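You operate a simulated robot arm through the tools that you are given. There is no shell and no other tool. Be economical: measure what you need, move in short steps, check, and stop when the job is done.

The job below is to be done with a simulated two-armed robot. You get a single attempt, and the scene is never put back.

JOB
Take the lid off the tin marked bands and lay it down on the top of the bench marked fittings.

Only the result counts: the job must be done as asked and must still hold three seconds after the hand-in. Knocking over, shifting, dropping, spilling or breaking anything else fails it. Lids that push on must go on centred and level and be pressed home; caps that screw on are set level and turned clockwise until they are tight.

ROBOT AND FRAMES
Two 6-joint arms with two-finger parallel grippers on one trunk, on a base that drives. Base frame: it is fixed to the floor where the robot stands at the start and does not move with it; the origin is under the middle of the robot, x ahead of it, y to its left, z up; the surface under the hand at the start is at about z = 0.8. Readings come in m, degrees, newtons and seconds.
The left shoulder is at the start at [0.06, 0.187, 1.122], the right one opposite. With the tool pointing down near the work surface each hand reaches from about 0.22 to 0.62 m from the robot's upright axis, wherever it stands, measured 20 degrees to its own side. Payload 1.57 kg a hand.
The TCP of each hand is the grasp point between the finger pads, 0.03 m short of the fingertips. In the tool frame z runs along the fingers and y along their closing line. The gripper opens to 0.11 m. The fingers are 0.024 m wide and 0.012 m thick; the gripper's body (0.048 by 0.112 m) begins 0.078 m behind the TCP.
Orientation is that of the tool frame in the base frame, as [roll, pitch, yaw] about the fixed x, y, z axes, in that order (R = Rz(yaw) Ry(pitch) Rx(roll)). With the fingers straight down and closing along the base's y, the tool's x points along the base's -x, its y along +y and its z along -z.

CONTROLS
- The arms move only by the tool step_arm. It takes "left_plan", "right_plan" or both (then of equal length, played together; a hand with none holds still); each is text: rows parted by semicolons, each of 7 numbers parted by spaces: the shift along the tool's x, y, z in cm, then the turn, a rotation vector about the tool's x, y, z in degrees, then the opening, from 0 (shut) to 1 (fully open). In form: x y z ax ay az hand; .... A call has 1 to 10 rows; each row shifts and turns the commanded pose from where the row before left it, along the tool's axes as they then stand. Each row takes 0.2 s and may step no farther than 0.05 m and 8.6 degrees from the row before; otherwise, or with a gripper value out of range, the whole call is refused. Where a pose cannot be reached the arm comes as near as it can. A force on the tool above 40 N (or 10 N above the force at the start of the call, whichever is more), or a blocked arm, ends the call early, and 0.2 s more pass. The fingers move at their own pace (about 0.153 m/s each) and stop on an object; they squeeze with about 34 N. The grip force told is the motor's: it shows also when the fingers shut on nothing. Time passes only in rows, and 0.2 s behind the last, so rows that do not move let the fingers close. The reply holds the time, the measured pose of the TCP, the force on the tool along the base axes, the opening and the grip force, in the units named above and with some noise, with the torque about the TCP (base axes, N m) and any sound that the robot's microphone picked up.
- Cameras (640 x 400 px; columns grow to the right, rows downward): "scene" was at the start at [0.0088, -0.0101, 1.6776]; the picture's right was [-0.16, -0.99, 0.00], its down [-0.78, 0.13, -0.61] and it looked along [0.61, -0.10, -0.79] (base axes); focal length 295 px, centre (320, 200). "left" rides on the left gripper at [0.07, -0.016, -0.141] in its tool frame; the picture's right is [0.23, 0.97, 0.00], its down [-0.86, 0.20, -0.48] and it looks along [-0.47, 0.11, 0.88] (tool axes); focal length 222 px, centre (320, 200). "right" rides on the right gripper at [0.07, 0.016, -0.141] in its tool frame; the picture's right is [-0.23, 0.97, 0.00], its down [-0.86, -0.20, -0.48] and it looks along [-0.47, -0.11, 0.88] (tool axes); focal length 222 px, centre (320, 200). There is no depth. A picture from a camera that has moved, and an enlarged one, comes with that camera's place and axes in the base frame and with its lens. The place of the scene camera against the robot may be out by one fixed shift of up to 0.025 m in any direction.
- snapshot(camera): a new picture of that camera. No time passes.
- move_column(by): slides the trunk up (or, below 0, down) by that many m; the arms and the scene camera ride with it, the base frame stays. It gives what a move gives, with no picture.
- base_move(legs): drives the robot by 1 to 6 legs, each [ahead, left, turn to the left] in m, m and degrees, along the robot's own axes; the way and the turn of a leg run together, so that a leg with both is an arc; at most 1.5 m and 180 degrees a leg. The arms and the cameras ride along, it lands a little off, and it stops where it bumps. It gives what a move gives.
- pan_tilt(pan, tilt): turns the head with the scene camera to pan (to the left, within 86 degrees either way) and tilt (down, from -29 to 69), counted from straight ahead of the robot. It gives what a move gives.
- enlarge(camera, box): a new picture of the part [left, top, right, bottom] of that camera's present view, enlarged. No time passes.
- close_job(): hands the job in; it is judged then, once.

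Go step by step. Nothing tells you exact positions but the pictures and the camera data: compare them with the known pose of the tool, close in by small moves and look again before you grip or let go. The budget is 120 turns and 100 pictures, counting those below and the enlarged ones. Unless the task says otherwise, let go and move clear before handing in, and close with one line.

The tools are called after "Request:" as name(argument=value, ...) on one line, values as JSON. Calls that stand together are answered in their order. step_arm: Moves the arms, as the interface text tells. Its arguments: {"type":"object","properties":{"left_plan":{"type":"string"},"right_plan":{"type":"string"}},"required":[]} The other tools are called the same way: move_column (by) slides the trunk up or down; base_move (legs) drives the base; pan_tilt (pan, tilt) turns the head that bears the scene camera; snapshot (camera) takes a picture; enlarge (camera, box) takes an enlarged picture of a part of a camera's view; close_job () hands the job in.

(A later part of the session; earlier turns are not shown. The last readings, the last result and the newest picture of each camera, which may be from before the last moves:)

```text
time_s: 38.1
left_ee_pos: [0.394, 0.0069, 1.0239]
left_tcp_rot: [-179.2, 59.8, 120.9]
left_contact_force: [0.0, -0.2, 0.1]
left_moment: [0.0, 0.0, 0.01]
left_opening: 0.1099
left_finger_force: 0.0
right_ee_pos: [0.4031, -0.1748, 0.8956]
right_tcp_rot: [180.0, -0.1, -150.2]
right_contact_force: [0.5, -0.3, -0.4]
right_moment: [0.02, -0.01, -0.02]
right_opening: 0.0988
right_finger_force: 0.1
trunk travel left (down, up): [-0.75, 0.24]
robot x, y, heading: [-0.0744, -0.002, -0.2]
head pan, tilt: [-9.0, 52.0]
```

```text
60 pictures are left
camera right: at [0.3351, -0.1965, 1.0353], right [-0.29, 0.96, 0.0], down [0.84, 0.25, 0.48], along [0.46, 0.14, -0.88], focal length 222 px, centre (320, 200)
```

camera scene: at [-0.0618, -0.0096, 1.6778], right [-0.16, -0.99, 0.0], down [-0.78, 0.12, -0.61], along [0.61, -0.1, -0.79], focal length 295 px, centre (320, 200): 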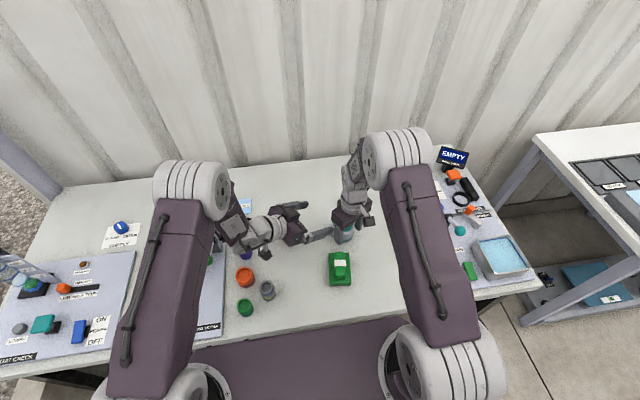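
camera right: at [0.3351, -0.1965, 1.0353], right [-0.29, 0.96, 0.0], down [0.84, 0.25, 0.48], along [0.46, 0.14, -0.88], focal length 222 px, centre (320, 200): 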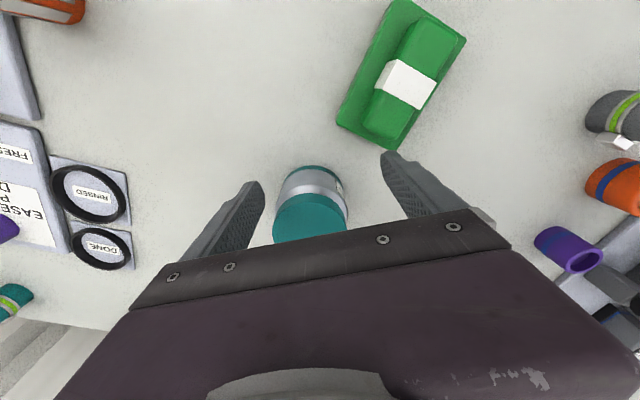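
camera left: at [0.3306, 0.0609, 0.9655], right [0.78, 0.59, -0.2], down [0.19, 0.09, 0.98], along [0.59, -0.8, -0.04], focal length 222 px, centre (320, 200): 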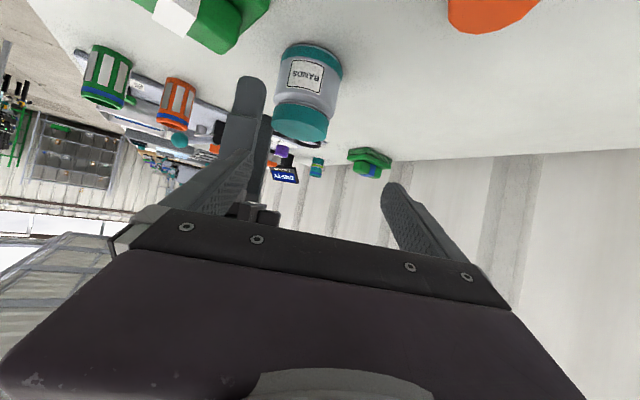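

The hands are apart now. I will raise the right hand and take new pictures to locate the tin again.

Request:
step_arm(right_plan="0 0 -3 0 0 0 1; 0 0 -4 0 0 0 1; 0 0 -4 0 0 0 1; 0 0 -3 0 0 0 1; 0 0 0 0 0 0 1")

Request:
snapshot(camera="right")

Request:
snapshot(camera="left")

Request:
enlarge(camera="scene", box=[230, 190, 430, 310])

```text
time_s: 39.4
left_ee_pos: [0.3943, 0.007, 1.0233]
left_tcp_rot: [-179.2, 59.8, 120.9]
left_contact_force: [0.8, 0.0, 0.1]
left_moment: [-0.01, 0.01, 0.01]
left_opening: 0.1101
left_finger_force: 0.1
right_ee_pos: [0.4017, -0.1731, 1.0362]
right_tcp_rot: [-179.9, -0.1, -150.1]
right_contact_force: [0.3, 0.0, 0.0]
right_moment: [0.0, -0.02, 0.01]
right_opening: 0.11
right_finger_force: 0.1
trunk travel left (down, up): [-0.75, 0.24]
robot x, y, heading: [-0.0725, 0.0014, -0.1]
head pan, tilt: [-9.0, 52.0]
```

```text
59 pictures are left
camera right: at [0.3344, -0.1948, 1.1765], right [-0.29, 0.96, 0.0], down [0.84, 0.25, 0.48], along [0.46, 0.14, -0.88], focal length 222 px, centre (320, 200)
```

right: 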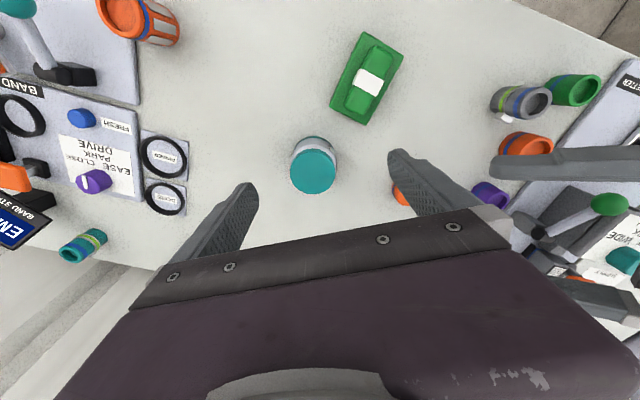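

```text
58 pictures are left
camera left: at [0.2999, 0.1353, 1.0355], right [0.78, 0.59, -0.2], down [0.19, 0.09, 0.98], along [0.59, -0.8, -0.04], focal length 222 px, centre (320, 200)
```

left: 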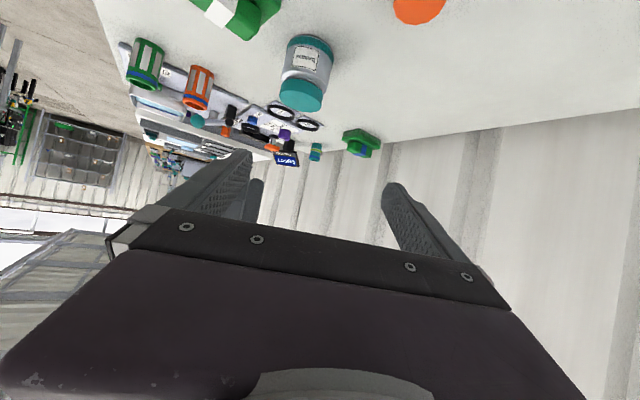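

```text
3.20 times, centred on (330, 250) of scene
camera zoom: at [-0.0627, -0.0098, 1.6778], right [-0.16, -0.99, 0.0], down [-0.78, 0.12, -0.62], along [0.61, -0.1, -0.79], focal length 944 px, centre (288, 40)
```

zoom: 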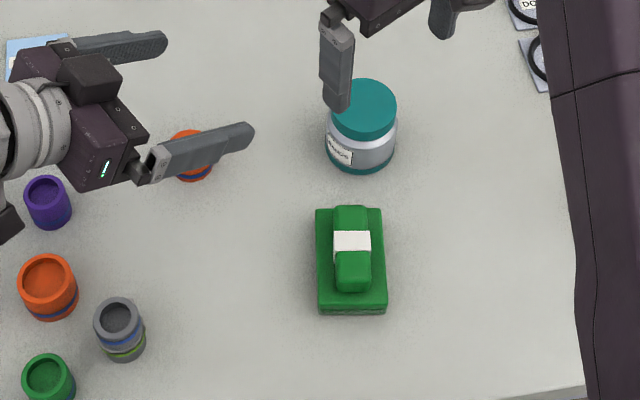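

The tin is now centred near [0.452, -0.170]. I will grip it by the lid, carry it 3 cm back to where it first stood, and set it down there.

Request:
step_arm(right_plan="-2.25 -1.12 0 0 0 0 1; -2.25 -1.12 2.5 0 0 0 1; 0 0 4 0 0 0 1; 0 0 4 0 0 0 1; 0 0 2.6 0 0 0 1; 0 0 1.7 0 0 0 1; 0 0 0 0 0 0 1; 0 0 0 0 0 0 0.5; 0 0 0 0 0 0 0.5; 0 0 0 0 0 0 0.5")

Request:
enlarge(camera="left", box=[240, 0, 380, 120])

Request:
snapshot(camera="right")

```text
time_s: 41.5
left_ee_pos: [0.3931, 0.0066, 1.0228]
left_tcp_rot: [-179.1, 59.8, 120.8]
left_contact_force: [0.2, -0.3, -0.1]
left_moment: [0.01, 0.02, 0.01]
left_opening: 0.1101
left_finger_force: 0.1
right_ee_pos: [0.4529, -0.1706, 0.8875]
right_tcp_rot: [-179.9, 0.0, -150.2]
right_contact_force: [0.4, -0.7, -0.2]
right_moment: [-0.05, -0.02, 0.0]
right_opening: 0.0703
right_finger_force: 34.0
trunk travel left (down, up): [-0.75, 0.24]
robot x, y, heading: [-0.0745, 0.0012, -0.1]
head pan, tilt: [-9.0, 52.0]
```

```text
3.33 times, centred on (310, 60) of left
camera zoom: at [0.2995, 0.1354, 1.0356], right [0.78, 0.59, -0.2], down [0.19, 0.09, 0.98], along [0.59, -0.8, -0.04], focal length 740 px, centre (353, 667)
```

zoom: 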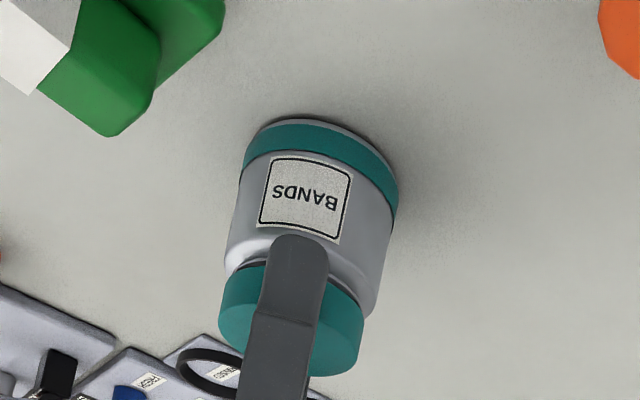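

```text
55 pictures are left
camera right: at [0.3842, -0.1929, 1.0278], right [-0.29, 0.96, 0.0], down [0.84, 0.25, 0.48], along [0.46, 0.14, -0.88], focal length 222 px, centre (320, 200)
```

right: 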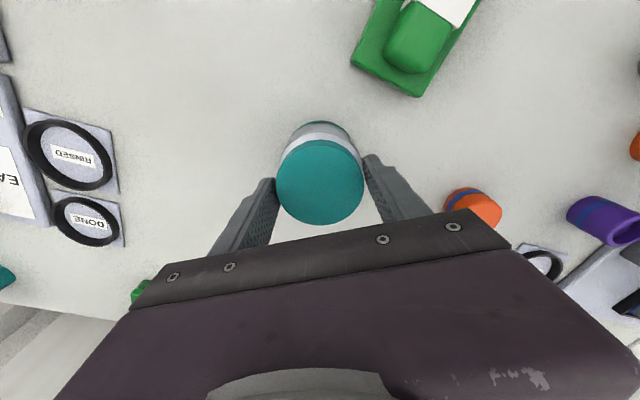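

The right hand holds the lid, and a thin dark gap shows under it. I will lift 6 mm and see whether the body comes along.

Request:
step_arm(right_plan="0 0 -0.3 0 0 0 0.5; 0 0 -0.4 0 0 0 0.5; 0 0 0 0 0 0 0.5")

Request:
enlarge(camera="left", box=[240, 0, 380, 120])

```text
time_s: 42.4
left_ee_pos: [0.3936, 0.0062, 1.024]
left_tcp_rot: [-179.2, 59.8, 120.9]
left_contact_force: [-0.4, 0.1, 0.1]
left_moment: [-0.03, -0.01, -0.04]
left_opening: 0.1101
left_finger_force: 0.0
right_ee_pos: [0.4516, -0.1717, 0.8937]
right_tcp_rot: [-179.9, 0.0, -150.1]
right_contact_force: [0.4, -0.9, 0.3]
right_moment: [-0.02, 0.01, -0.01]
right_opening: 0.0701
right_finger_force: 34.3
trunk travel left (down, up): [-0.75, 0.24]
robot x, y, heading: [-0.0709, 0.0035, -0.3]
head pan, tilt: [-9.0, 52.0]
```

```text
3.33 times, centred on (310, 60) of left
camera zoom: at [0.2997, 0.1354, 1.0356], right [0.78, 0.59, -0.2], down [0.19, 0.09, 0.98], along [0.59, -0.8, -0.04], focal length 740 px, centre (353, 667)
```

zoom: 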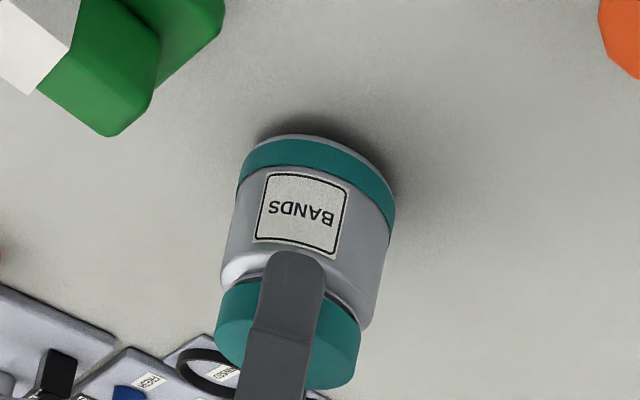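

The body does rise with it, so the lid is still firmly on. I will carry the tin back, set it down, release it and raise the right hand.

Request:
step_arm(right_plan="-1.1 -0.85 0 0 0 0 0.5; -1.13 -0.85 0 0 0 0 0.5; 0 0 0 0 0 0 0.5; 0 0 0.4 0 0 0 0.5; 0 0 0.3 0 0 0 0.5; 0 0 0 0 0 0 0.5")

Request:
step_arm(right_plan="0 0 0 0 0 0 1; 0 0 0 0 0 0 1; 0 0 0 0 0 0 1; 0 0 -3 0 0 0 1; 0 0 -4.5 0 0 0 1; 0 0 -4.5 0 0 0 1; 0 0 -3 0 0 0 1; 0 0 0 0 0 0 1")

Request:
snapshot(camera="right")

Request:
snapshot(camera="left")

```text
time_s: 43.8
left_ee_pos: [0.3935, 0.0065, 1.0237]
left_tcp_rot: [-179.2, 59.9, 121.0]
left_contact_force: [-0.9, -0.9, -0.7]
left_moment: [0.03, -0.01, 0.02]
left_opening: 0.1101
left_finger_force: 0.0
right_ee_pos: [0.4798, -0.1746, 0.8874]
right_tcp_rot: [-179.9, 0.0, -150.0]
right_contact_force: [-0.1, 0.3, -1.0]
right_moment: [0.02, 0.01, 0.0]
right_opening: 0.0703
right_finger_force: 34.4
trunk travel left (down, up): [-0.75, 0.24]
robot x, y, heading: [-0.0754, -0.0012, -0.1]
head pan, tilt: [-9.0, 52.0]
```

```text
time_s: 45.5
left_ee_pos: [0.393, 0.0061, 1.0233]
left_tcp_rot: [-179.3, 59.8, 120.9]
left_contact_force: [0.3, 0.5, 0.9]
left_moment: [-0.03, 0.0, -0.01]
left_opening: 0.11
left_finger_force: 0.0
right_ee_pos: [0.4801, -0.1765, 1.0389]
right_tcp_rot: [-179.9, 0.0, -150.1]
right_contact_force: [0.6, 0.8, -0.4]
right_moment: [-0.01, -0.02, -0.01]
right_opening: 0.1097
right_finger_force: 0.0
trunk travel left (down, up): [-0.75, 0.24]
robot x, y, heading: [-0.0732, -0.003, -0.1]
head pan, tilt: [-9.0, 52.0]
```

```text
53 pictures are left
camera right: at [0.4124, -0.1969, 1.1789], right [-0.29, 0.96, 0.0], down [0.84, 0.25, 0.48], along [0.46, 0.14, -0.88], focal length 222 px, centre (320, 200)
```

right: 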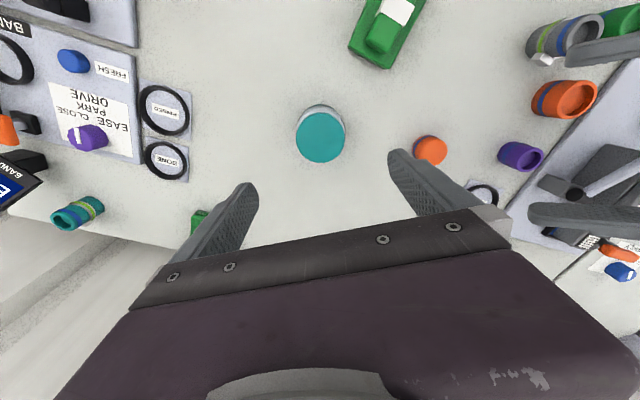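

```text
52 pictures are left
camera left: at [0.2997, 0.1354, 1.0356], right [0.78, 0.59, -0.2], down [0.19, 0.09, 0.98], along [0.59, -0.8, -0.04], focal length 222 px, centre (320, 200)
```

left: 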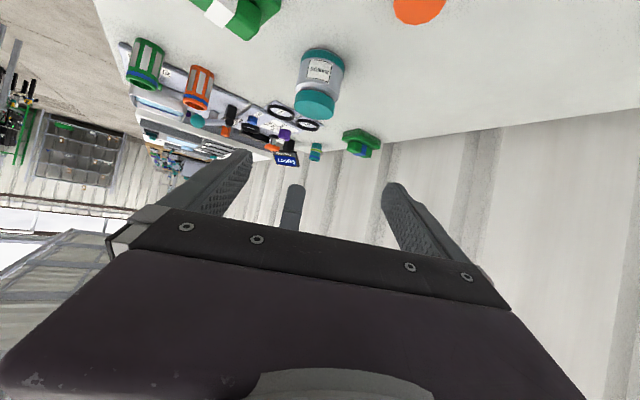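

The tin is back at about [0.481, -0.175], close to where it began. The left hand now goes to a point 8 cm short of the body along its fingers.

Request:
step_arm(left_plan="1.565 -0.43 4.415 0 0 0 1; 1.565 -0.43 4.415 0 0 0 1; 1.565 -0.43 4.415 0 0 0 1; 1.565 -0.43 4.415 0 0 0 1; 0 0 0 0 0 0 1")

Request:
snapshot(camera="left")

Request:
snapshot(camera="right")

Request:
enlarge(camera="scene", box=[230, 190, 430, 310])

```text
time_s: 46.8
left_ee_pos: [0.4432, -0.1062, 0.883]
left_tcp_rot: [-179.2, 59.8, 120.9]
left_contact_force: [-0.6, -0.1, -0.9]
left_moment: [0.01, -0.01, -0.03]
left_opening: 0.1097
left_finger_force: 0.1
left hand out of reach, approached as far as the arm can: row 1
right_ee_pos: [0.479, -0.1751, 1.0394]
right_tcp_rot: [-179.9, 0.0, -150.1]
right_contact_force: [0.2, 0.0, -0.2]
right_moment: [-0.02, 0.02, -0.02]
right_opening: 0.1099
right_finger_force: 0.1
trunk travel left (down, up): [-0.75, 0.24]
robot x, y, heading: [-0.0685, -0.0, -0.2]
head pan, tilt: [-9.0, 52.0]
```

```text
51 pictures are left
camera left: at [0.3481, 0.0216, 0.8949], right [0.78, 0.59, -0.2], down [0.19, 0.09, 0.98], along [0.59, -0.8, -0.04], focal length 222 px, centre (320, 200)
```

left: 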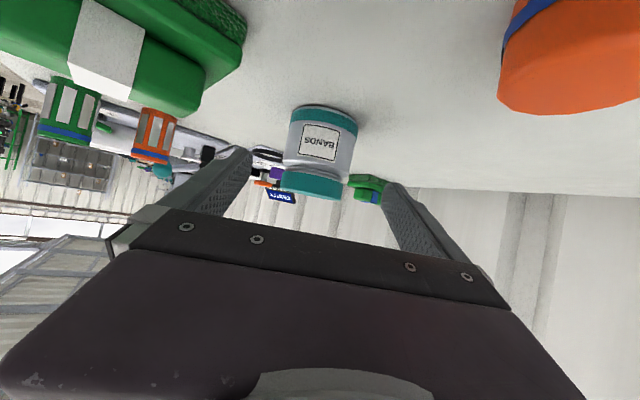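

```text
50 pictures are left
camera right: at [0.4118, -0.1963, 1.1789], right [-0.29, 0.96, 0.0], down [0.84, 0.25, 0.48], along [0.46, 0.14, -0.88], focal length 222 px, centre (320, 200)
```

right: 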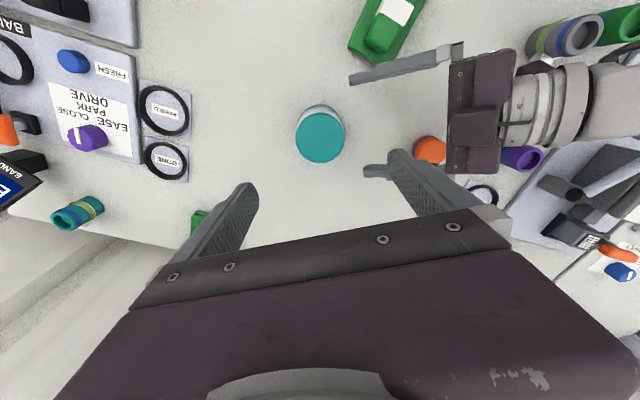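

```text
3.20 times, centred on (330, 250) of scene
camera zoom: at [-0.0638, -0.0089, 1.6778], right [-0.16, -0.99, 0.0], down [-0.78, 0.12, -0.62], along [0.61, -0.1, -0.79], focal length 944 px, centre (288, 40)
```

zoom: 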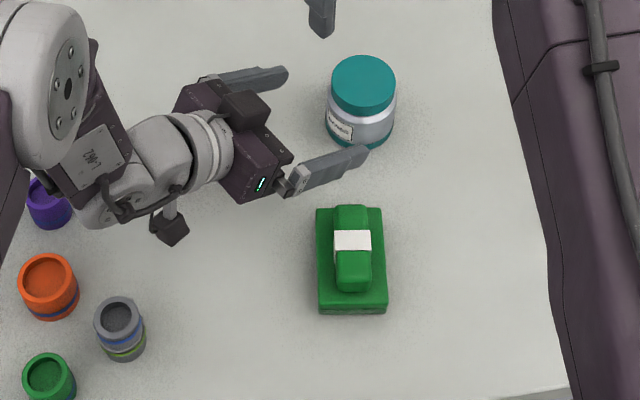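

The fingers straddle the tin as planned, clear of the orange jar and the green block. I will advance 8 cm along the fingers without closing.

Request:
step_arm(left_plan="0.1 -0.1 2.7 0 0 0 1; 0.1 -0.1 2.7 0 0 0 1; 0.1 -0.06 2.6 0 0 0 1; 0 0 0 0 0 0 1")

Request:
snapshot(camera="left")

Request:
snapshot(camera="right")

Request:
enlarge(camera="scene", box=[270, 190, 430, 290])

```text
time_s: 47.8
left_ee_pos: [0.4715, -0.1679, 0.84]
left_tcp_rot: [-179.1, 59.7, 121.0]
left_contact_force: [0.2, -0.7, -0.1]
left_moment: [0.0, 0.01, 0.02]
left_opening: 0.1099
left_finger_force: 0.0
right_ee_pos: [0.48, -0.1751, 1.0379]
right_tcp_rot: [-180.0, -0.1, -150.0]
right_contact_force: [0.4, -0.3, -0.4]
right_moment: [-0.02, -0.01, 0.0]
right_opening: 0.1102
right_finger_force: 0.1
trunk travel left (down, up): [-0.75, 0.24]
robot x, y, heading: [-0.07, -0.0043, -0.0]
head pan, tilt: [-9.0, 52.0]
```

```text
48 pictures are left
camera left: at [0.379, -0.0387, 0.8515], right [0.78, 0.59, -0.2], down [0.19, 0.09, 0.98], along [0.59, -0.8, -0.04], focal length 222 px, centre (320, 200)
```

left: 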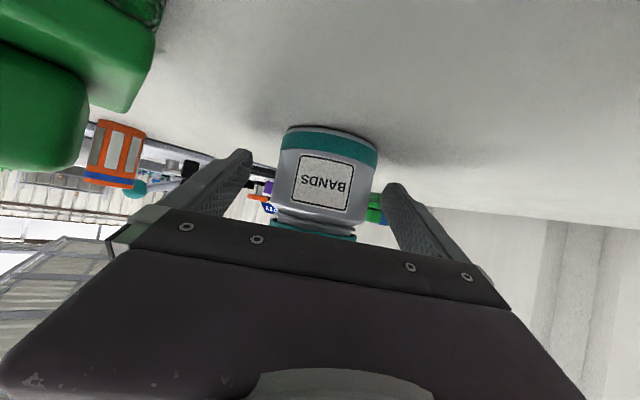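

```text
47 pictures are left
camera right: at [0.4122, -0.1968, 1.1786], right [-0.29, 0.96, 0.0], down [0.84, 0.25, 0.48], along [0.46, 0.14, -0.88], focal length 222 px, centre (320, 200)
```

right: 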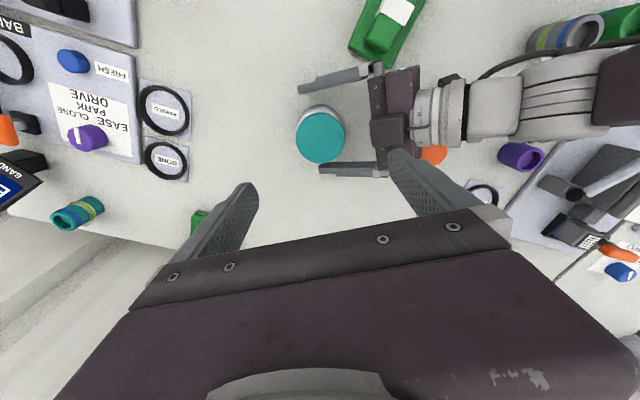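

```text
4.00 times, centred on (350, 240) of scene
camera zoom: at [-0.0633, -0.0095, 1.6778], right [-0.16, -0.99, 0.0], down [-0.78, 0.12, -0.62], along [0.61, -0.1, -0.79], focal length 1180 px, centre (200, 40)
```

zoom: 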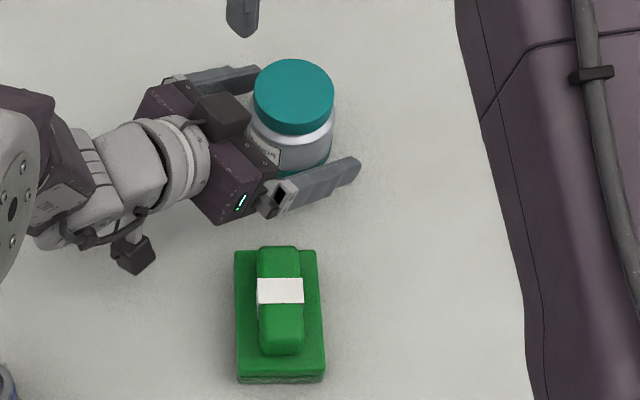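

The fingers lie on both sides of the tin's body. I will shift the hand 4 mm to centre it and then close the left fingers on the body.

Request:
step_arm(left_plan="0 0.35 0 0 0 0 1; 0 0 0 0 0 0 0.8; 0 0 0 0 0 0 0.7; 0 0 0 0 0 0 0.55; 0 0 0 0 0 0 0.55; 0 0 0 0 0 0 0.55")

Request:
snapshot(camera="right")

Request:
enlarge(camera="left", box=[220, 80, 440, 260])

```text
time_s: 49.1
left_ee_pos: [0.4753, -0.165, 0.8401]
left_tcp_rot: [-179.3, 59.9, 120.9]
left_contact_force: [1.1, 0.2, 1.5]
left_moment: [0.03, -0.05, 0.01]
left_opening: 0.0727
left_finger_force: 34.0
right_ee_pos: [0.4798, -0.1756, 1.0376]
right_tcp_rot: [-179.9, 0.1, -150.2]
right_contact_force: [-0.2, 0.4, 0.6]
right_moment: [0.01, -0.02, 0.04]
right_opening: 0.11
right_finger_force: 0.1
trunk travel left (down, up): [-0.75, 0.24]
robot x, y, heading: [-0.0707, 0.0006, -0.2]
head pan, tilt: [-9.0, 52.0]
```

```text
45 pictures are left
camera right: at [0.4121, -0.1968, 1.1786], right [-0.29, 0.96, 0.0], down [0.84, 0.25, 0.48], along [0.46, 0.14, -0.88], focal length 222 px, centre (320, 200)
```

right: 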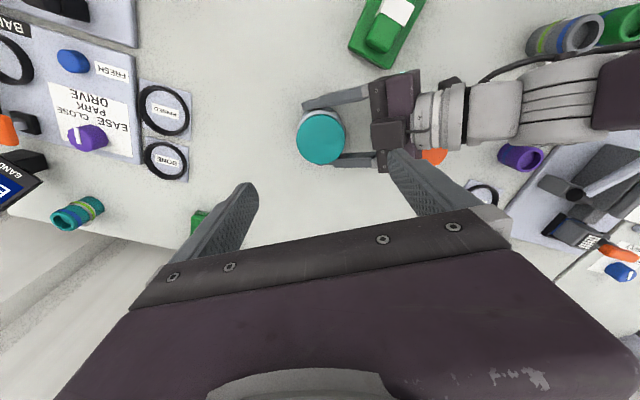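

```text
2.22 times, centred on (330, 170) of left
camera zoom: at [0.382, -0.0368, 0.8519], right [0.78, 0.59, -0.2], down [0.19, 0.09, 0.98], along [0.59, -0.8, -0.04], focal length 494 px, centre (298, 267)
```

zoom: 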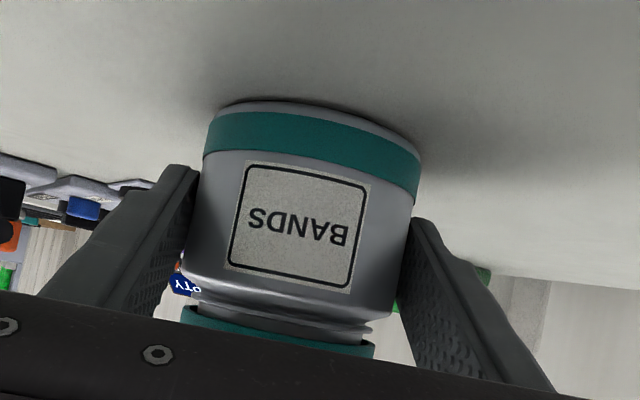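

The left hand holds the body at 7.3 cm. The right hand, opened narrowly to 8 cm, now comes down over the lid to just above its rim first.

Request:
step_arm(right_plan="0 0 0 0 0 0 0.72; 0 0 4 0 0 0 0.72; 0 0 4 0 0 0 0.72; 0 0 3.5 0 0 0 0.72; 0 0 0 0 0 0 0.72")

Request:
snapshot(camera="right")

Request:
enlarge(camera="scene", box=[290, 190, 410, 280])

```text
time_s: 50.4
left_ee_pos: [0.4755, -0.1641, 0.8407]
left_tcp_rot: [-179.3, 59.9, 120.8]
left_contact_force: [1.2, -0.4, 1.5]
left_moment: [0.02, -0.03, -0.02]
left_opening: 0.0726
left_finger_force: 33.8
right_ee_pos: [0.4813, -0.1748, 0.9227]
right_tcp_rot: [-180.0, -0.1, -150.0]
right_contact_force: [0.6, 0.8, -0.4]
right_moment: [0.01, -0.01, -0.03]
right_opening: 0.079
right_finger_force: 0.0
trunk travel left (down, up): [-0.75, 0.24]
robot x, y, heading: [-0.0751, -0.0007, -0.3]
head pan, tilt: [-9.0, 52.0]
```

```text
43 pictures are left
camera right: at [0.4126, -0.1971, 1.063], right [-0.29, 0.96, 0.0], down [0.84, 0.25, 0.48], along [0.46, 0.14, -0.88], focal length 222 px, centre (320, 200)
```

right: 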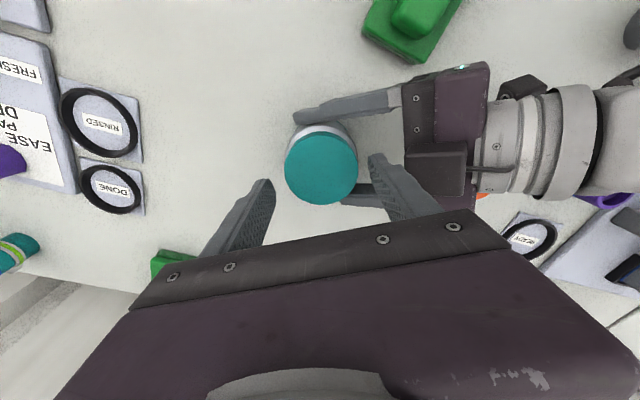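

```text
4.44 times, centred on (350, 235) of scene
camera zoom: at [-0.0634, -0.0097, 1.6778], right [-0.16, -0.99, 0.0], down [-0.78, 0.12, -0.62], along [0.61, -0.1, -0.79], focal length 1311 px, centre (187, 44)
```

zoom: 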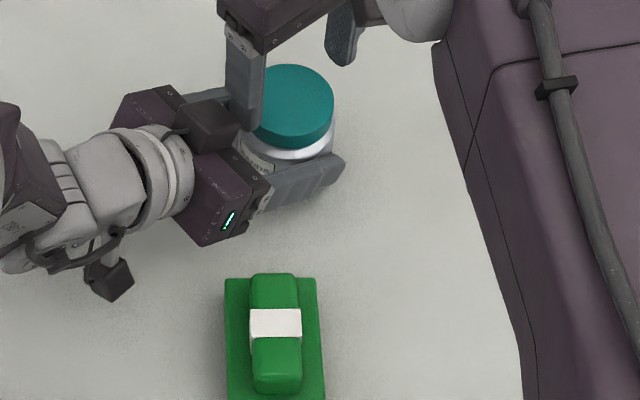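

The lid lies between the right fingers and the left hand's box is clear. I will go down the last 3.4 cm and close on the lid.

Request:
step_arm(right_plan="0 0 1.7 0 0 0 0.72; 0 0 1.65 0 0 0 0.72; 0 0 0 0 0 0 0.72; 0 0 0 0 0 0 0.5; 0 0 0 0 0 0 0.5; 0 0 0 0 0 0 0.5")

Request:
enlarge(camera="scene", box=[290, 190, 410, 280])

```text
time_s: 51.8
left_ee_pos: [0.4749, -0.1648, 0.8403]
left_tcp_rot: [-179.4, 59.9, 120.8]
left_contact_force: [2.9, -5.3, -0.1]
left_moment: [0.24, -0.07, 0.02]
left_opening: 0.0728
left_finger_force: 33.4
right_ee_pos: [0.4804, -0.1753, 0.8896]
right_tcp_rot: [-179.8, 0.0, -150.1]
right_contact_force: [-2.5, 6.0, 1.1]
right_moment: [0.15, 0.17, -0.01]
right_opening: 0.0699
right_finger_force: 34.2
trunk travel left (down, up): [-0.75, 0.24]
robot x, y, heading: [-0.0716, -0.0011, 0.0]
head pan, tilt: [-9.0, 52.0]
```

```text
4.44 times, centred on (350, 235) of scene
camera zoom: at [-0.0633, -0.0096, 1.6778], right [-0.16, -0.99, 0.0], down [-0.78, 0.12, -0.62], along [0.61, -0.1, -0.79], focal length 1311 px, centre (187, 44)
```

zoom: 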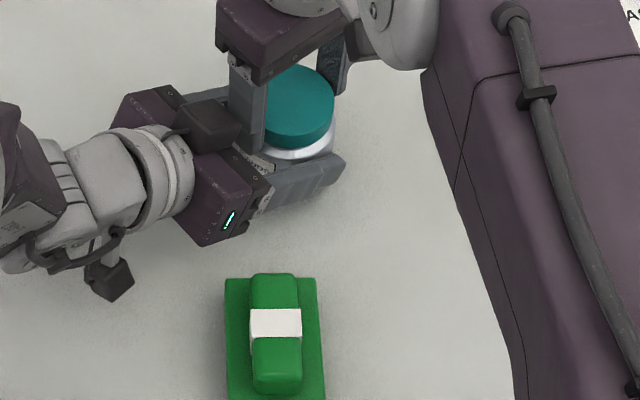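

Both hands hold, at 7.0 cm on the lid and 7.3 cm on the body. I will pull the lid straight up in small steps and watch the force.

Request:
step_arm(right_plan="0 0 -0.2 0 0 0 0.5; 0 0 -0.2 0 0 0 0.5; 0 0 -0.2 0 0 0 0.5")

Request:
enlarge(camera="left", box=[220, 80, 440, 260])

```text
time_s: 52.5
left_ee_pos: [0.4758, -0.1662, 0.8418]
left_tcp_rot: [-179.5, 60.1, 120.6]
left_contact_force: [-12.4, 0.9, 26.5]
left_moment: [0.02, -0.56, -0.43]
left_opening: 0.0728
left_finger_force: 34.4
right_ee_pos: [0.4796, -0.1755, 0.8945]
right_tcp_rot: [-179.9, 0.0, -150.0]
right_contact_force: [14.1, -0.2, -27.9]
right_moment: [-0.27, -0.2, 0.32]
right_opening: 0.0701
right_finger_force: 33.9
trunk travel left (down, up): [-0.75, 0.24]
robot x, y, heading: [-0.0708, 0.0015, 0.0]
head pan, tilt: [-9.0, 52.0]
```

```text
2.22 times, centred on (330, 170) of left
camera zoom: at [0.3828, -0.0379, 0.8528], right [0.79, 0.59, -0.2], down [0.18, 0.09, 0.98], along [0.59, -0.81, -0.03], focal length 494 px, centre (298, 267)
```

zoom: 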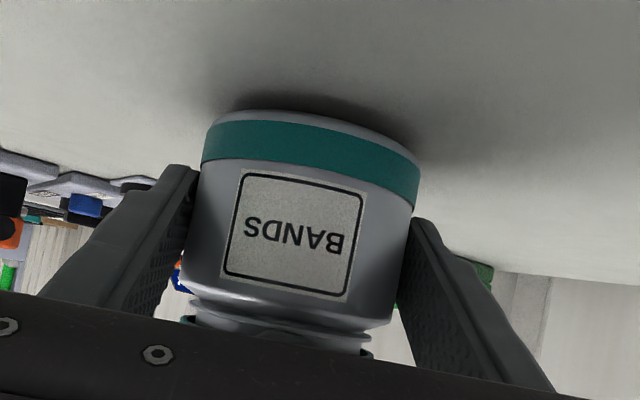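

At 28 N the lid still does not pop, and ridges like a thread show under it, so it is a screw lid. I will lower back to take off the load, then try turning it counter-clockwise.

Request:
step_arm(right_plan="0 0 0.2 0 0 0 0.5; 0 0 0.3 0 0 0 0.5; 0 0 0 0 0 0 0.5")

Request:
step_arm(right_plan="0 0 0 0 0 -5 0.5; 0 0 0 0 0 -5 0.5; 0 0 0 0 0 -5 0.5")

Request:
enlarge(camera="left", box=[220, 80, 440, 260])

```text
time_s: 53.4
left_ee_pos: [0.4758, -0.165, 0.839]
left_tcp_rot: [-179.1, 59.7, 121.0]
left_contact_force: [7.4, -17.1, -5.2]
left_moment: [0.32, -0.04, -0.27]
left_opening: 0.0724
left_finger_force: 33.7
right_ee_pos: [0.4799, -0.1736, 0.8896]
right_tcp_rot: [179.9, -0.1, -150.0]
right_contact_force: [-7.8, 16.1, 4.8]
right_moment: [0.56, 0.47, 0.22]
right_opening: 0.0698
right_finger_force: 34.2
trunk travel left (down, up): [-0.75, 0.24]
robot x, y, heading: [-0.0763, 0.0029, -0.0]
head pan, tilt: [-9.0, 52.0]
```

```text
time_s: 54.1
left_ee_pos: [0.4754, -0.166, 0.8381]
left_tcp_rot: [-179.2, 59.7, 121.1]
left_contact_force: [5.0, -13.1, -13.5]
left_moment: [0.27, -0.13, 0.01]
left_opening: 0.0719
left_finger_force: 34.1
right_ee_pos: [0.4802, -0.1745, 0.8906]
right_tcp_rot: [-179.9, 0.0, -135.0]
right_contact_force: [-4.6, 12.9, 12.4]
right_moment: [0.54, 0.47, 0.0]
right_opening: 0.0699
right_finger_force: 34.0
trunk travel left (down, up): [-0.75, 0.24]
robot x, y, heading: [-0.0694, 0.0027, -0.2]
head pan, tilt: [-9.0, 52.0]
```

```text
2.22 times, centred on (330, 170) of left
camera zoom: at [0.3815, -0.0364, 0.8511], right [0.78, 0.59, -0.2], down [0.19, 0.09, 0.98], along [0.59, -0.8, -0.04], focal length 494 px, centre (298, 267)
```

zoom: 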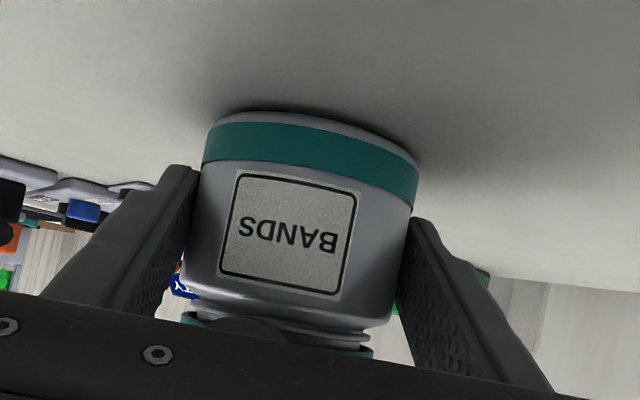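

The lid turned 15 degrees with almost no torque while the label stayed put, and it pushes up on the hand, so it unscrews. I will keep turning, rising slightly, and ease the sideways load.

Request:
step_arm(right_plan="-0.07 0.07 -0.08 0 0 -6 0.5; 0 0 -0.02 0 0 -7 0.5; 0 0 -0.02 0 0 -7 0.5; 0 0 -0.02 0 0 -7 0.5; 0 0 -0.02 0 0 -7 0.5; 0 0 -0.02 0 0 -7 0.5")

Request:
snapshot(camera="scene")

```text
time_s: 55.5
left_ee_pos: [0.4744, -0.1635, 0.8375]
left_tcp_rot: [-179.1, 59.6, 121.0]
left_contact_force: [-10.6, -6.3, -7.0]
left_moment: [0.07, -0.46, 0.09]
left_opening: 0.073
left_finger_force: 23.2
right_ee_pos: [0.4797, -0.1749, 0.8923]
right_tcp_rot: [-179.8, -0.3, -94.1]
right_contact_force: [10.4, 5.5, 5.3]
right_moment: [0.32, -0.06, -0.23]
right_opening: 0.0698
right_finger_force: 34.2
trunk travel left (down, up): [-0.75, 0.24]
robot x, y, heading: [-0.0748, -0.001, -0.0]
head pan, tilt: [-9.0, 52.0]
```

```text
38 pictures are left
camera scene: at [-0.063, -0.0097, 1.6778], right [-0.16, -0.99, 0.0], down [-0.78, 0.12, -0.62], along [0.61, -0.1, -0.79], focal length 295 px, centre (320, 200)
```

scene: 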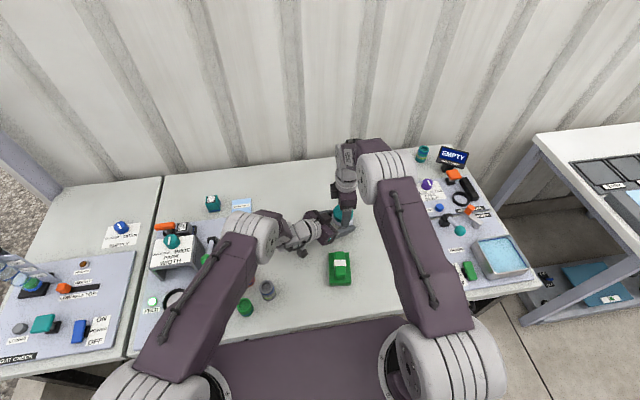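

The lid has turned another 41 degrees, and the right fingertips are now just above the left fingers. I will let go, rise 4 mm, turn the hand back about 110 degrees, and grip a bit higher on the lid.

Request:
step_arm(right_plan="0 0 0 0 0 0 0.71; 0 0 -0.2 0 0 0 0.71; 0 0 -0.2 0 0 8.5 0.71; 0 0 0 0 0 8.5 0.71; 0 0 0 0 0 8.5 0.71; 0 0 0 0 0 8.5 0.71; 0 0 0 0 0 8.5 0.71; 0 0 0 0 0 8.5 0.71; 0 0 0 0 0 8.5 0.71; 0 0 0 0 0 8.5 0.71")

Request:
enlarge(camera="left", box=[220, 80, 440, 260])

Request:
snapshot(camera="right")

```text
time_s: 57.8
left_ee_pos: [0.4762, -0.1645, 0.8401]
left_tcp_rot: [-179.3, 59.8, 121.0]
left_contact_force: [-0.1, 0.2, -1.4]
left_moment: [0.03, 0.01, -0.01]
left_opening: 0.0726
left_finger_force: 33.8
right_ee_pos: [0.4798, -0.1737, 0.8954]
right_tcp_rot: [180.0, 0.1, -162.3]
right_contact_force: [-0.9, -0.2, 0.1]
right_moment: [0.01, 0.0, 0.01]
right_opening: 0.0783
right_finger_force: 0.1
trunk travel left (down, up): [-0.75, 0.24]
robot x, y, heading: [-0.0713, -0.0024, -0.1]
head pan, tilt: [-9.0, 52.0]
```

```text
2.22 times, centred on (330, 170) of left
camera zoom: at [0.3821, -0.0368, 0.8517], right [0.78, 0.59, -0.2], down [0.19, 0.09, 0.98], along [0.59, -0.8, -0.04], focal length 494 px, centre (298, 267)
```

zoom: 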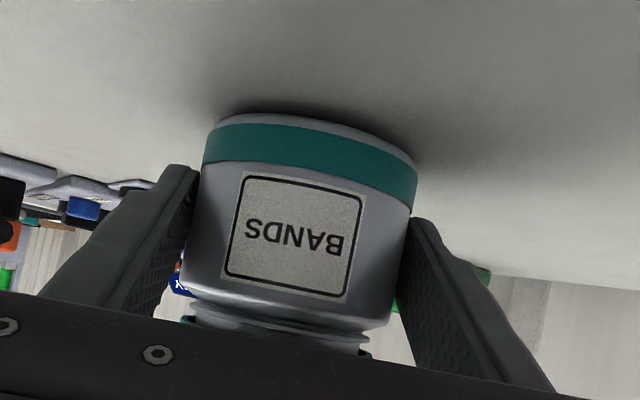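

```text
36 pictures are left
camera right: at [0.4096, -0.1806, 1.0363], right [-0.08, 1.0, 0.0], down [0.88, 0.07, 0.48], along [0.48, 0.04, -0.88], focal length 222 px, centre (320, 200)
```

right: 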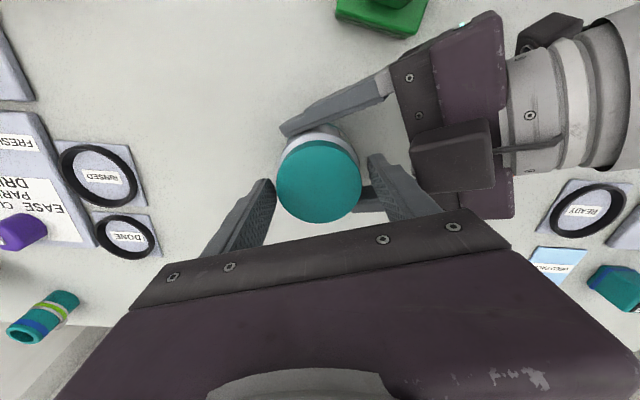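

The right hand is free again. I will turn back another 34 degrees, close, and make the next counter-clockwise stroke.

Request:
step_arm(right_plan="0 0 0 0 0 8.5 0.71; 0 0 0 0 0 8.5 0.71; 0 0 0 0 0 8.5 0.71; 0 0 0 0 0 8.5 0.71; 0 0 0 0 0 0 0.5; 0 0 0 0 0 0 0.5; 0 0 0 0 0 0 0.5")

Request:
step_arm(right_plan="0 0 -0.02 0 0 -8 0.5; 0 0 -0.02 0 0 -8 0.5; 0 0 -0.02 0 0 -8 0.5; 0 0 -0.02 0 0 -8 0.5; 0 0 -0.02 0 0 -8 0.5; 0 0 -0.02 0 0 -8 0.5; 0 0 -0.02 0 0 -8 0.5; 0 0 -0.02 0 0 -8 0.5; 0 0 -0.02 0 0 -8 0.5; 0 0 -0.02 0 0 -8 0.5")

Request:
enlarge(camera="left", box=[220, 80, 440, 260])

```text
time_s: 59.4
left_ee_pos: [0.4764, -0.1654, 0.8408]
left_tcp_rot: [-179.3, 60.0, 120.9]
left_contact_force: [29.4, -8.4, -4.1]
left_moment: [0.01, 0.55, -0.85]
left_opening: 0.0727
left_finger_force: 34.3
right_ee_pos: [0.4769, -0.1737, 0.895]
right_tcp_rot: [-179.7, -0.4, 163.9]
right_contact_force: [-29.3, 8.4, 2.6]
right_moment: [0.53, 1.02, 1.09]
right_opening: 0.0704
right_finger_force: 34.0
trunk travel left (down, up): [-0.75, 0.24]
robot x, y, heading: [-0.0691, 0.0026, -0.0]
head pan, tilt: [-9.0, 52.0]
```

```text
time_s: 61.5
left_ee_pos: [0.4743, -0.1661, 0.8382]
left_tcp_rot: [-179.2, 59.7, 120.7]
left_contact_force: [-13.9, 9.9, 3.3]
left_moment: [-0.08, -0.72, -0.05]
left_opening: 0.0683
left_finger_force: 34.1
right_ee_pos: [0.4808, -0.1738, 0.8981]
right_tcp_rot: [-179.7, 0.0, -115.9]
right_contact_force: [13.2, -10.5, -3.6]
right_moment: [-0.52, -0.12, 0.02]
right_opening: 0.0674
right_finger_force: 34.0
trunk travel left (down, up): [-0.75, 0.24]
robot x, y, heading: [-0.0706, 0.0015, -0.3]
head pan, tilt: [-9.0, 52.0]
```

```text
2.22 times, centred on (330, 170) of left
camera zoom: at [0.3812, -0.0373, 0.8513], right [0.78, 0.59, -0.2], down [0.19, 0.09, 0.98], along [0.59, -0.81, -0.04], focal length 494 px, centre (298, 267)
```

zoom: 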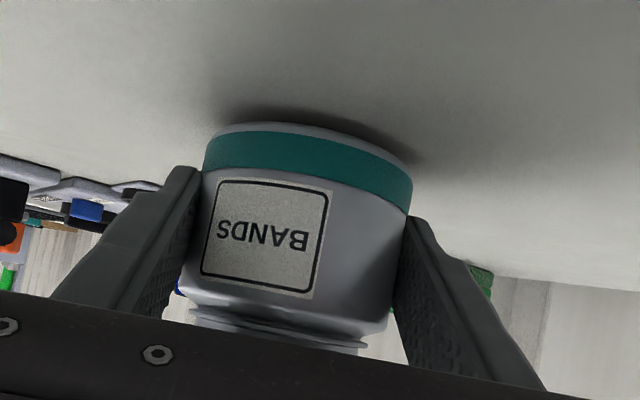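

The lid turned 80 degrees more, but the tin has crept up a few millimetres in the left grip. I will look at it from the other cameras before going on.

Request:
snapshot(camera="right")

Request:
enlarge(camera="scene", box=[290, 190, 410, 280])

```text
34 pictures are left
camera right: at [0.4365, -0.2299, 1.0386], right [-0.78, 0.63, 0.0], down [0.55, 0.68, 0.48], along [0.31, 0.37, -0.88], focal length 222 px, centre (320, 200)
```

right: 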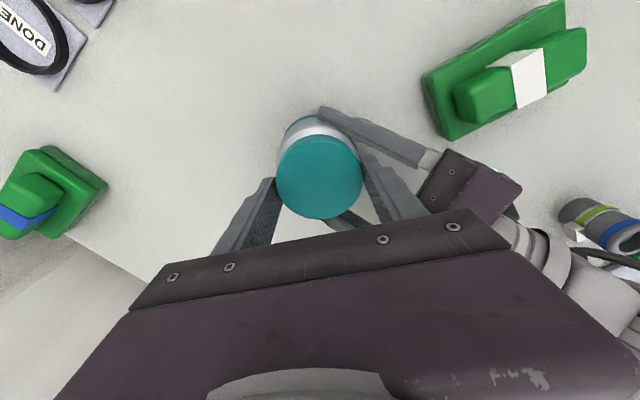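

```text
4.44 times, centred on (350, 235) of scene
camera zoom: at [-0.0631, -0.0097, 1.6778], right [-0.16, -0.99, 0.0], down [-0.78, 0.12, -0.62], along [0.61, -0.1, -0.79], focal length 1311 px, centre (187, 44)
```

zoom: 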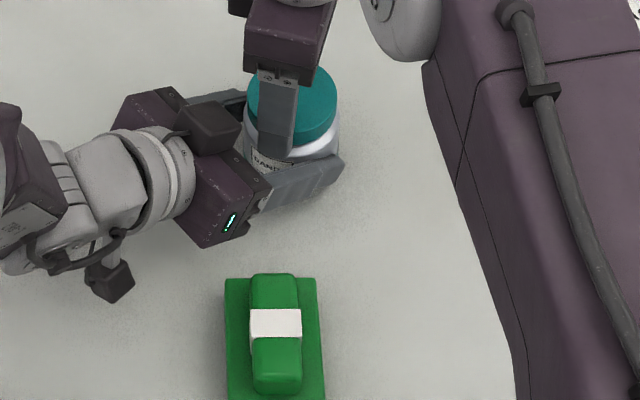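

The grip geometry is fine, but the tin sits a few millimetres above the bench. I will open the left fingers slightly while the right hand holds the tin, lower it until it touches, and grip the body again.

Request:
step_arm(left_plan="0 0 0 0 0 0 0.75; 0 0 0 0 0 0 0.75; 0 0 0 0 0 0 0.75; 0 0 0 0 0 0 0.75; 0 0 0 0 0 0 0.75", right_plan="0 0 0 0 0 0 0.5; 0 0 0 0 0 0 0.5; 0 0 0.15 0 0 0 0.5; 0 0 0.15 0 0 0 0.5; 0 0 0 0 0 0 0.5")

Request:
enlarge(camera="left", box=[220, 80, 440, 260])

```text
time_s: 62.8
left_ee_pos: [0.4754, -0.1642, 0.8396]
left_tcp_rot: [-179.2, 59.7, 120.8]
left_contact_force: [0.0, -0.4, -0.5]
left_moment: [0.03, 0.04, 0.0]
left_opening: 0.0827
left_finger_force: 0.1
right_ee_pos: [0.4794, -0.1742, 0.8952]
right_tcp_rot: [179.9, -0.1, -116.1]
right_contact_force: [0.7, -0.7, -0.1]
right_moment: [0.0, -0.01, 0.02]
right_opening: 0.0668
right_finger_force: 34.2
trunk travel left (down, up): [-0.75, 0.24]
robot x, y, heading: [-0.0722, 0.001, -0.1]
head pan, tilt: [-9.0, 52.0]
```

```text
2.22 times, centred on (330, 170) of left
camera zoom: at [0.382, -0.0368, 0.8517], right [0.78, 0.59, -0.2], down [0.19, 0.09, 0.98], along [0.59, -0.8, -0.04], focal length 494 px, centre (298, 267)
```

zoom: 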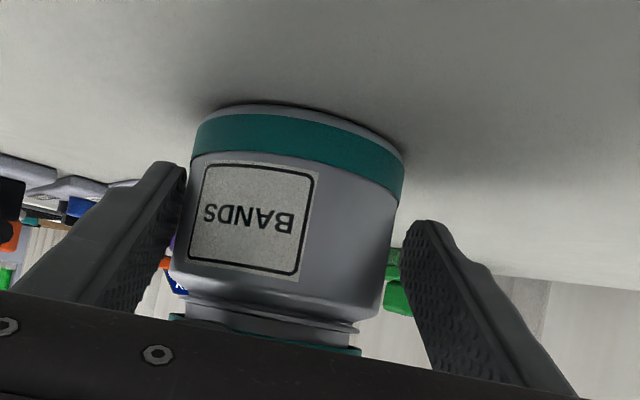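

The tin is nearly on the bench again. I will lower 1 mm more, grip the body with the left hand, and turn the lid another 40 degrees.

Request:
step_arm(left_plan="0 0 0 0 0 0 0.75; 0 0 0 0 0 0 0.75; 0 0 0 0 0 0 0.55; 0 0 0 0 0 0 0.55; 0 0 0 0 0 0 0.55", right_plan="0 0 0.1 0 0 0 0.5; 0 0 0 0 0 0 0.5; 0 0 0 0 0 0 0.5; 0 0 0 0 0 0 0.5; 0 0 0 0 0 0 0.5")

Request:
step_arm(right_plan="0 0 0 0 0 -8 0.5; 0 0 -0.01 0 0 -8 0.5; 0 0 -0.01 0 0 -8 0.5; 0 0 -0.01 0 0 -8 0.5; 0 0 -0.01 0 0 -8 0.5; 0 0 -0.01 0 0 -8 0.5; 0 0 -0.01 0 0 -8 0.5")

Request:
enlarge(camera="left", box=[220, 80, 440, 260])

```text
time_s: 64.0
left_ee_pos: [0.4739, -0.1666, 0.8399]
left_tcp_rot: [-179.2, 59.9, 120.6]
left_contact_force: [-22.4, -8.2, 5.5]
left_moment: [0.25, -0.52, -0.23]
left_opening: 0.0683
left_finger_force: 33.5
right_ee_pos: [0.4813, -0.1732, 0.8943]
right_tcp_rot: [-179.6, 0.2, -116.1]
right_contact_force: [20.4, 7.8, -3.8]
right_moment: [0.21, -0.63, 0.06]
right_opening: 0.0668
right_finger_force: 34.5
trunk travel left (down, up): [-0.75, 0.24]
robot x, y, heading: [-0.0743, 0.0007, 0.0]
head pan, tilt: [-9.0, 52.0]
```

```text
time_s: 65.5
left_ee_pos: [0.4756, -0.1659, 0.8391]
left_tcp_rot: [-179.1, 59.8, 120.9]
left_contact_force: [-14.0, -15.4, -5.8]
left_moment: [0.97, -0.47, -0.17]
left_opening: 0.069
left_finger_force: 34.0
right_ee_pos: [0.4804, -0.1739, 0.8937]
right_tcp_rot: [180.0, -0.2, -59.9]
right_contact_force: [13.7, 15.2, 5.2]
right_moment: [-0.14, -0.24, 0.0]
right_opening: 0.0664
right_finger_force: 34.0
trunk travel left (down, up): [-0.75, 0.24]
robot x, y, heading: [-0.0721, -0.0004, 0.0]
head pan, tilt: [-9.0, 52.0]
```

```text
2.22 times, centred on (330, 170) of left
camera zoom: at [0.382, -0.0368, 0.8517], right [0.78, 0.59, -0.2], down [0.19, 0.09, 0.98], along [0.59, -0.8, -0.04], focal length 494 px, centre (298, 267)
```

zoom: 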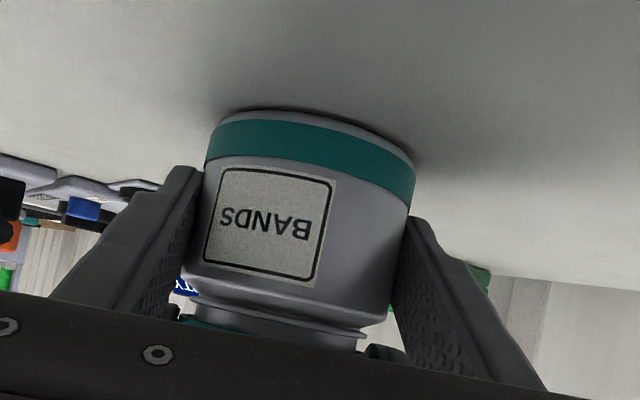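

The lid turns freely while the label stays still, at about 175 degrees in all. I will try a gentle pull to see whether it has come free.

Request:
step_arm(right_plan="0 0 -0.2 0 0 0 0.5; 0 0 -0.2 0 0 0 0.5")

Request:
enlarge(camera="left", box=[220, 80, 440, 260])

```text
time_s: 66.2
left_ee_pos: [0.4771, -0.1646, 0.8419]
left_tcp_rot: [-179.5, 60.1, 120.7]
left_contact_force: [-20.6, -8.6, 13.4]
left_moment: [0.58, -0.84, -0.23]
left_opening: 0.0688
left_finger_force: 34.3
right_ee_pos: [0.4808, -0.1739, 0.8975]
right_tcp_rot: [-179.9, -0.2, -60.1]
right_contact_force: [21.1, 8.8, -14.8]
right_moment: [-0.15, -0.41, 0.06]
right_opening: 0.0663
right_finger_force: 34.2
trunk travel left (down, up): [-0.75, 0.24]
robot x, y, heading: [-0.0699, -0.0013, -0.2]
head pan, tilt: [-9.0, 52.0]
```

```text
2.22 times, centred on (330, 170) of left
camera zoom: at [0.383, -0.0377, 0.8529], right [0.78, 0.59, -0.2], down [0.18, 0.09, 0.98], along [0.59, -0.8, -0.03], focal length 494 px, centre (298, 267)
```

zoom: 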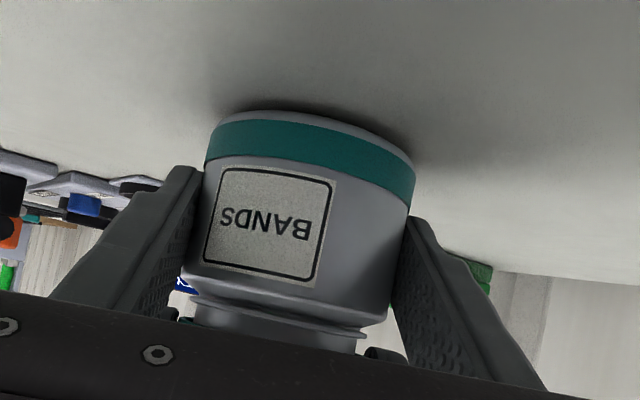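

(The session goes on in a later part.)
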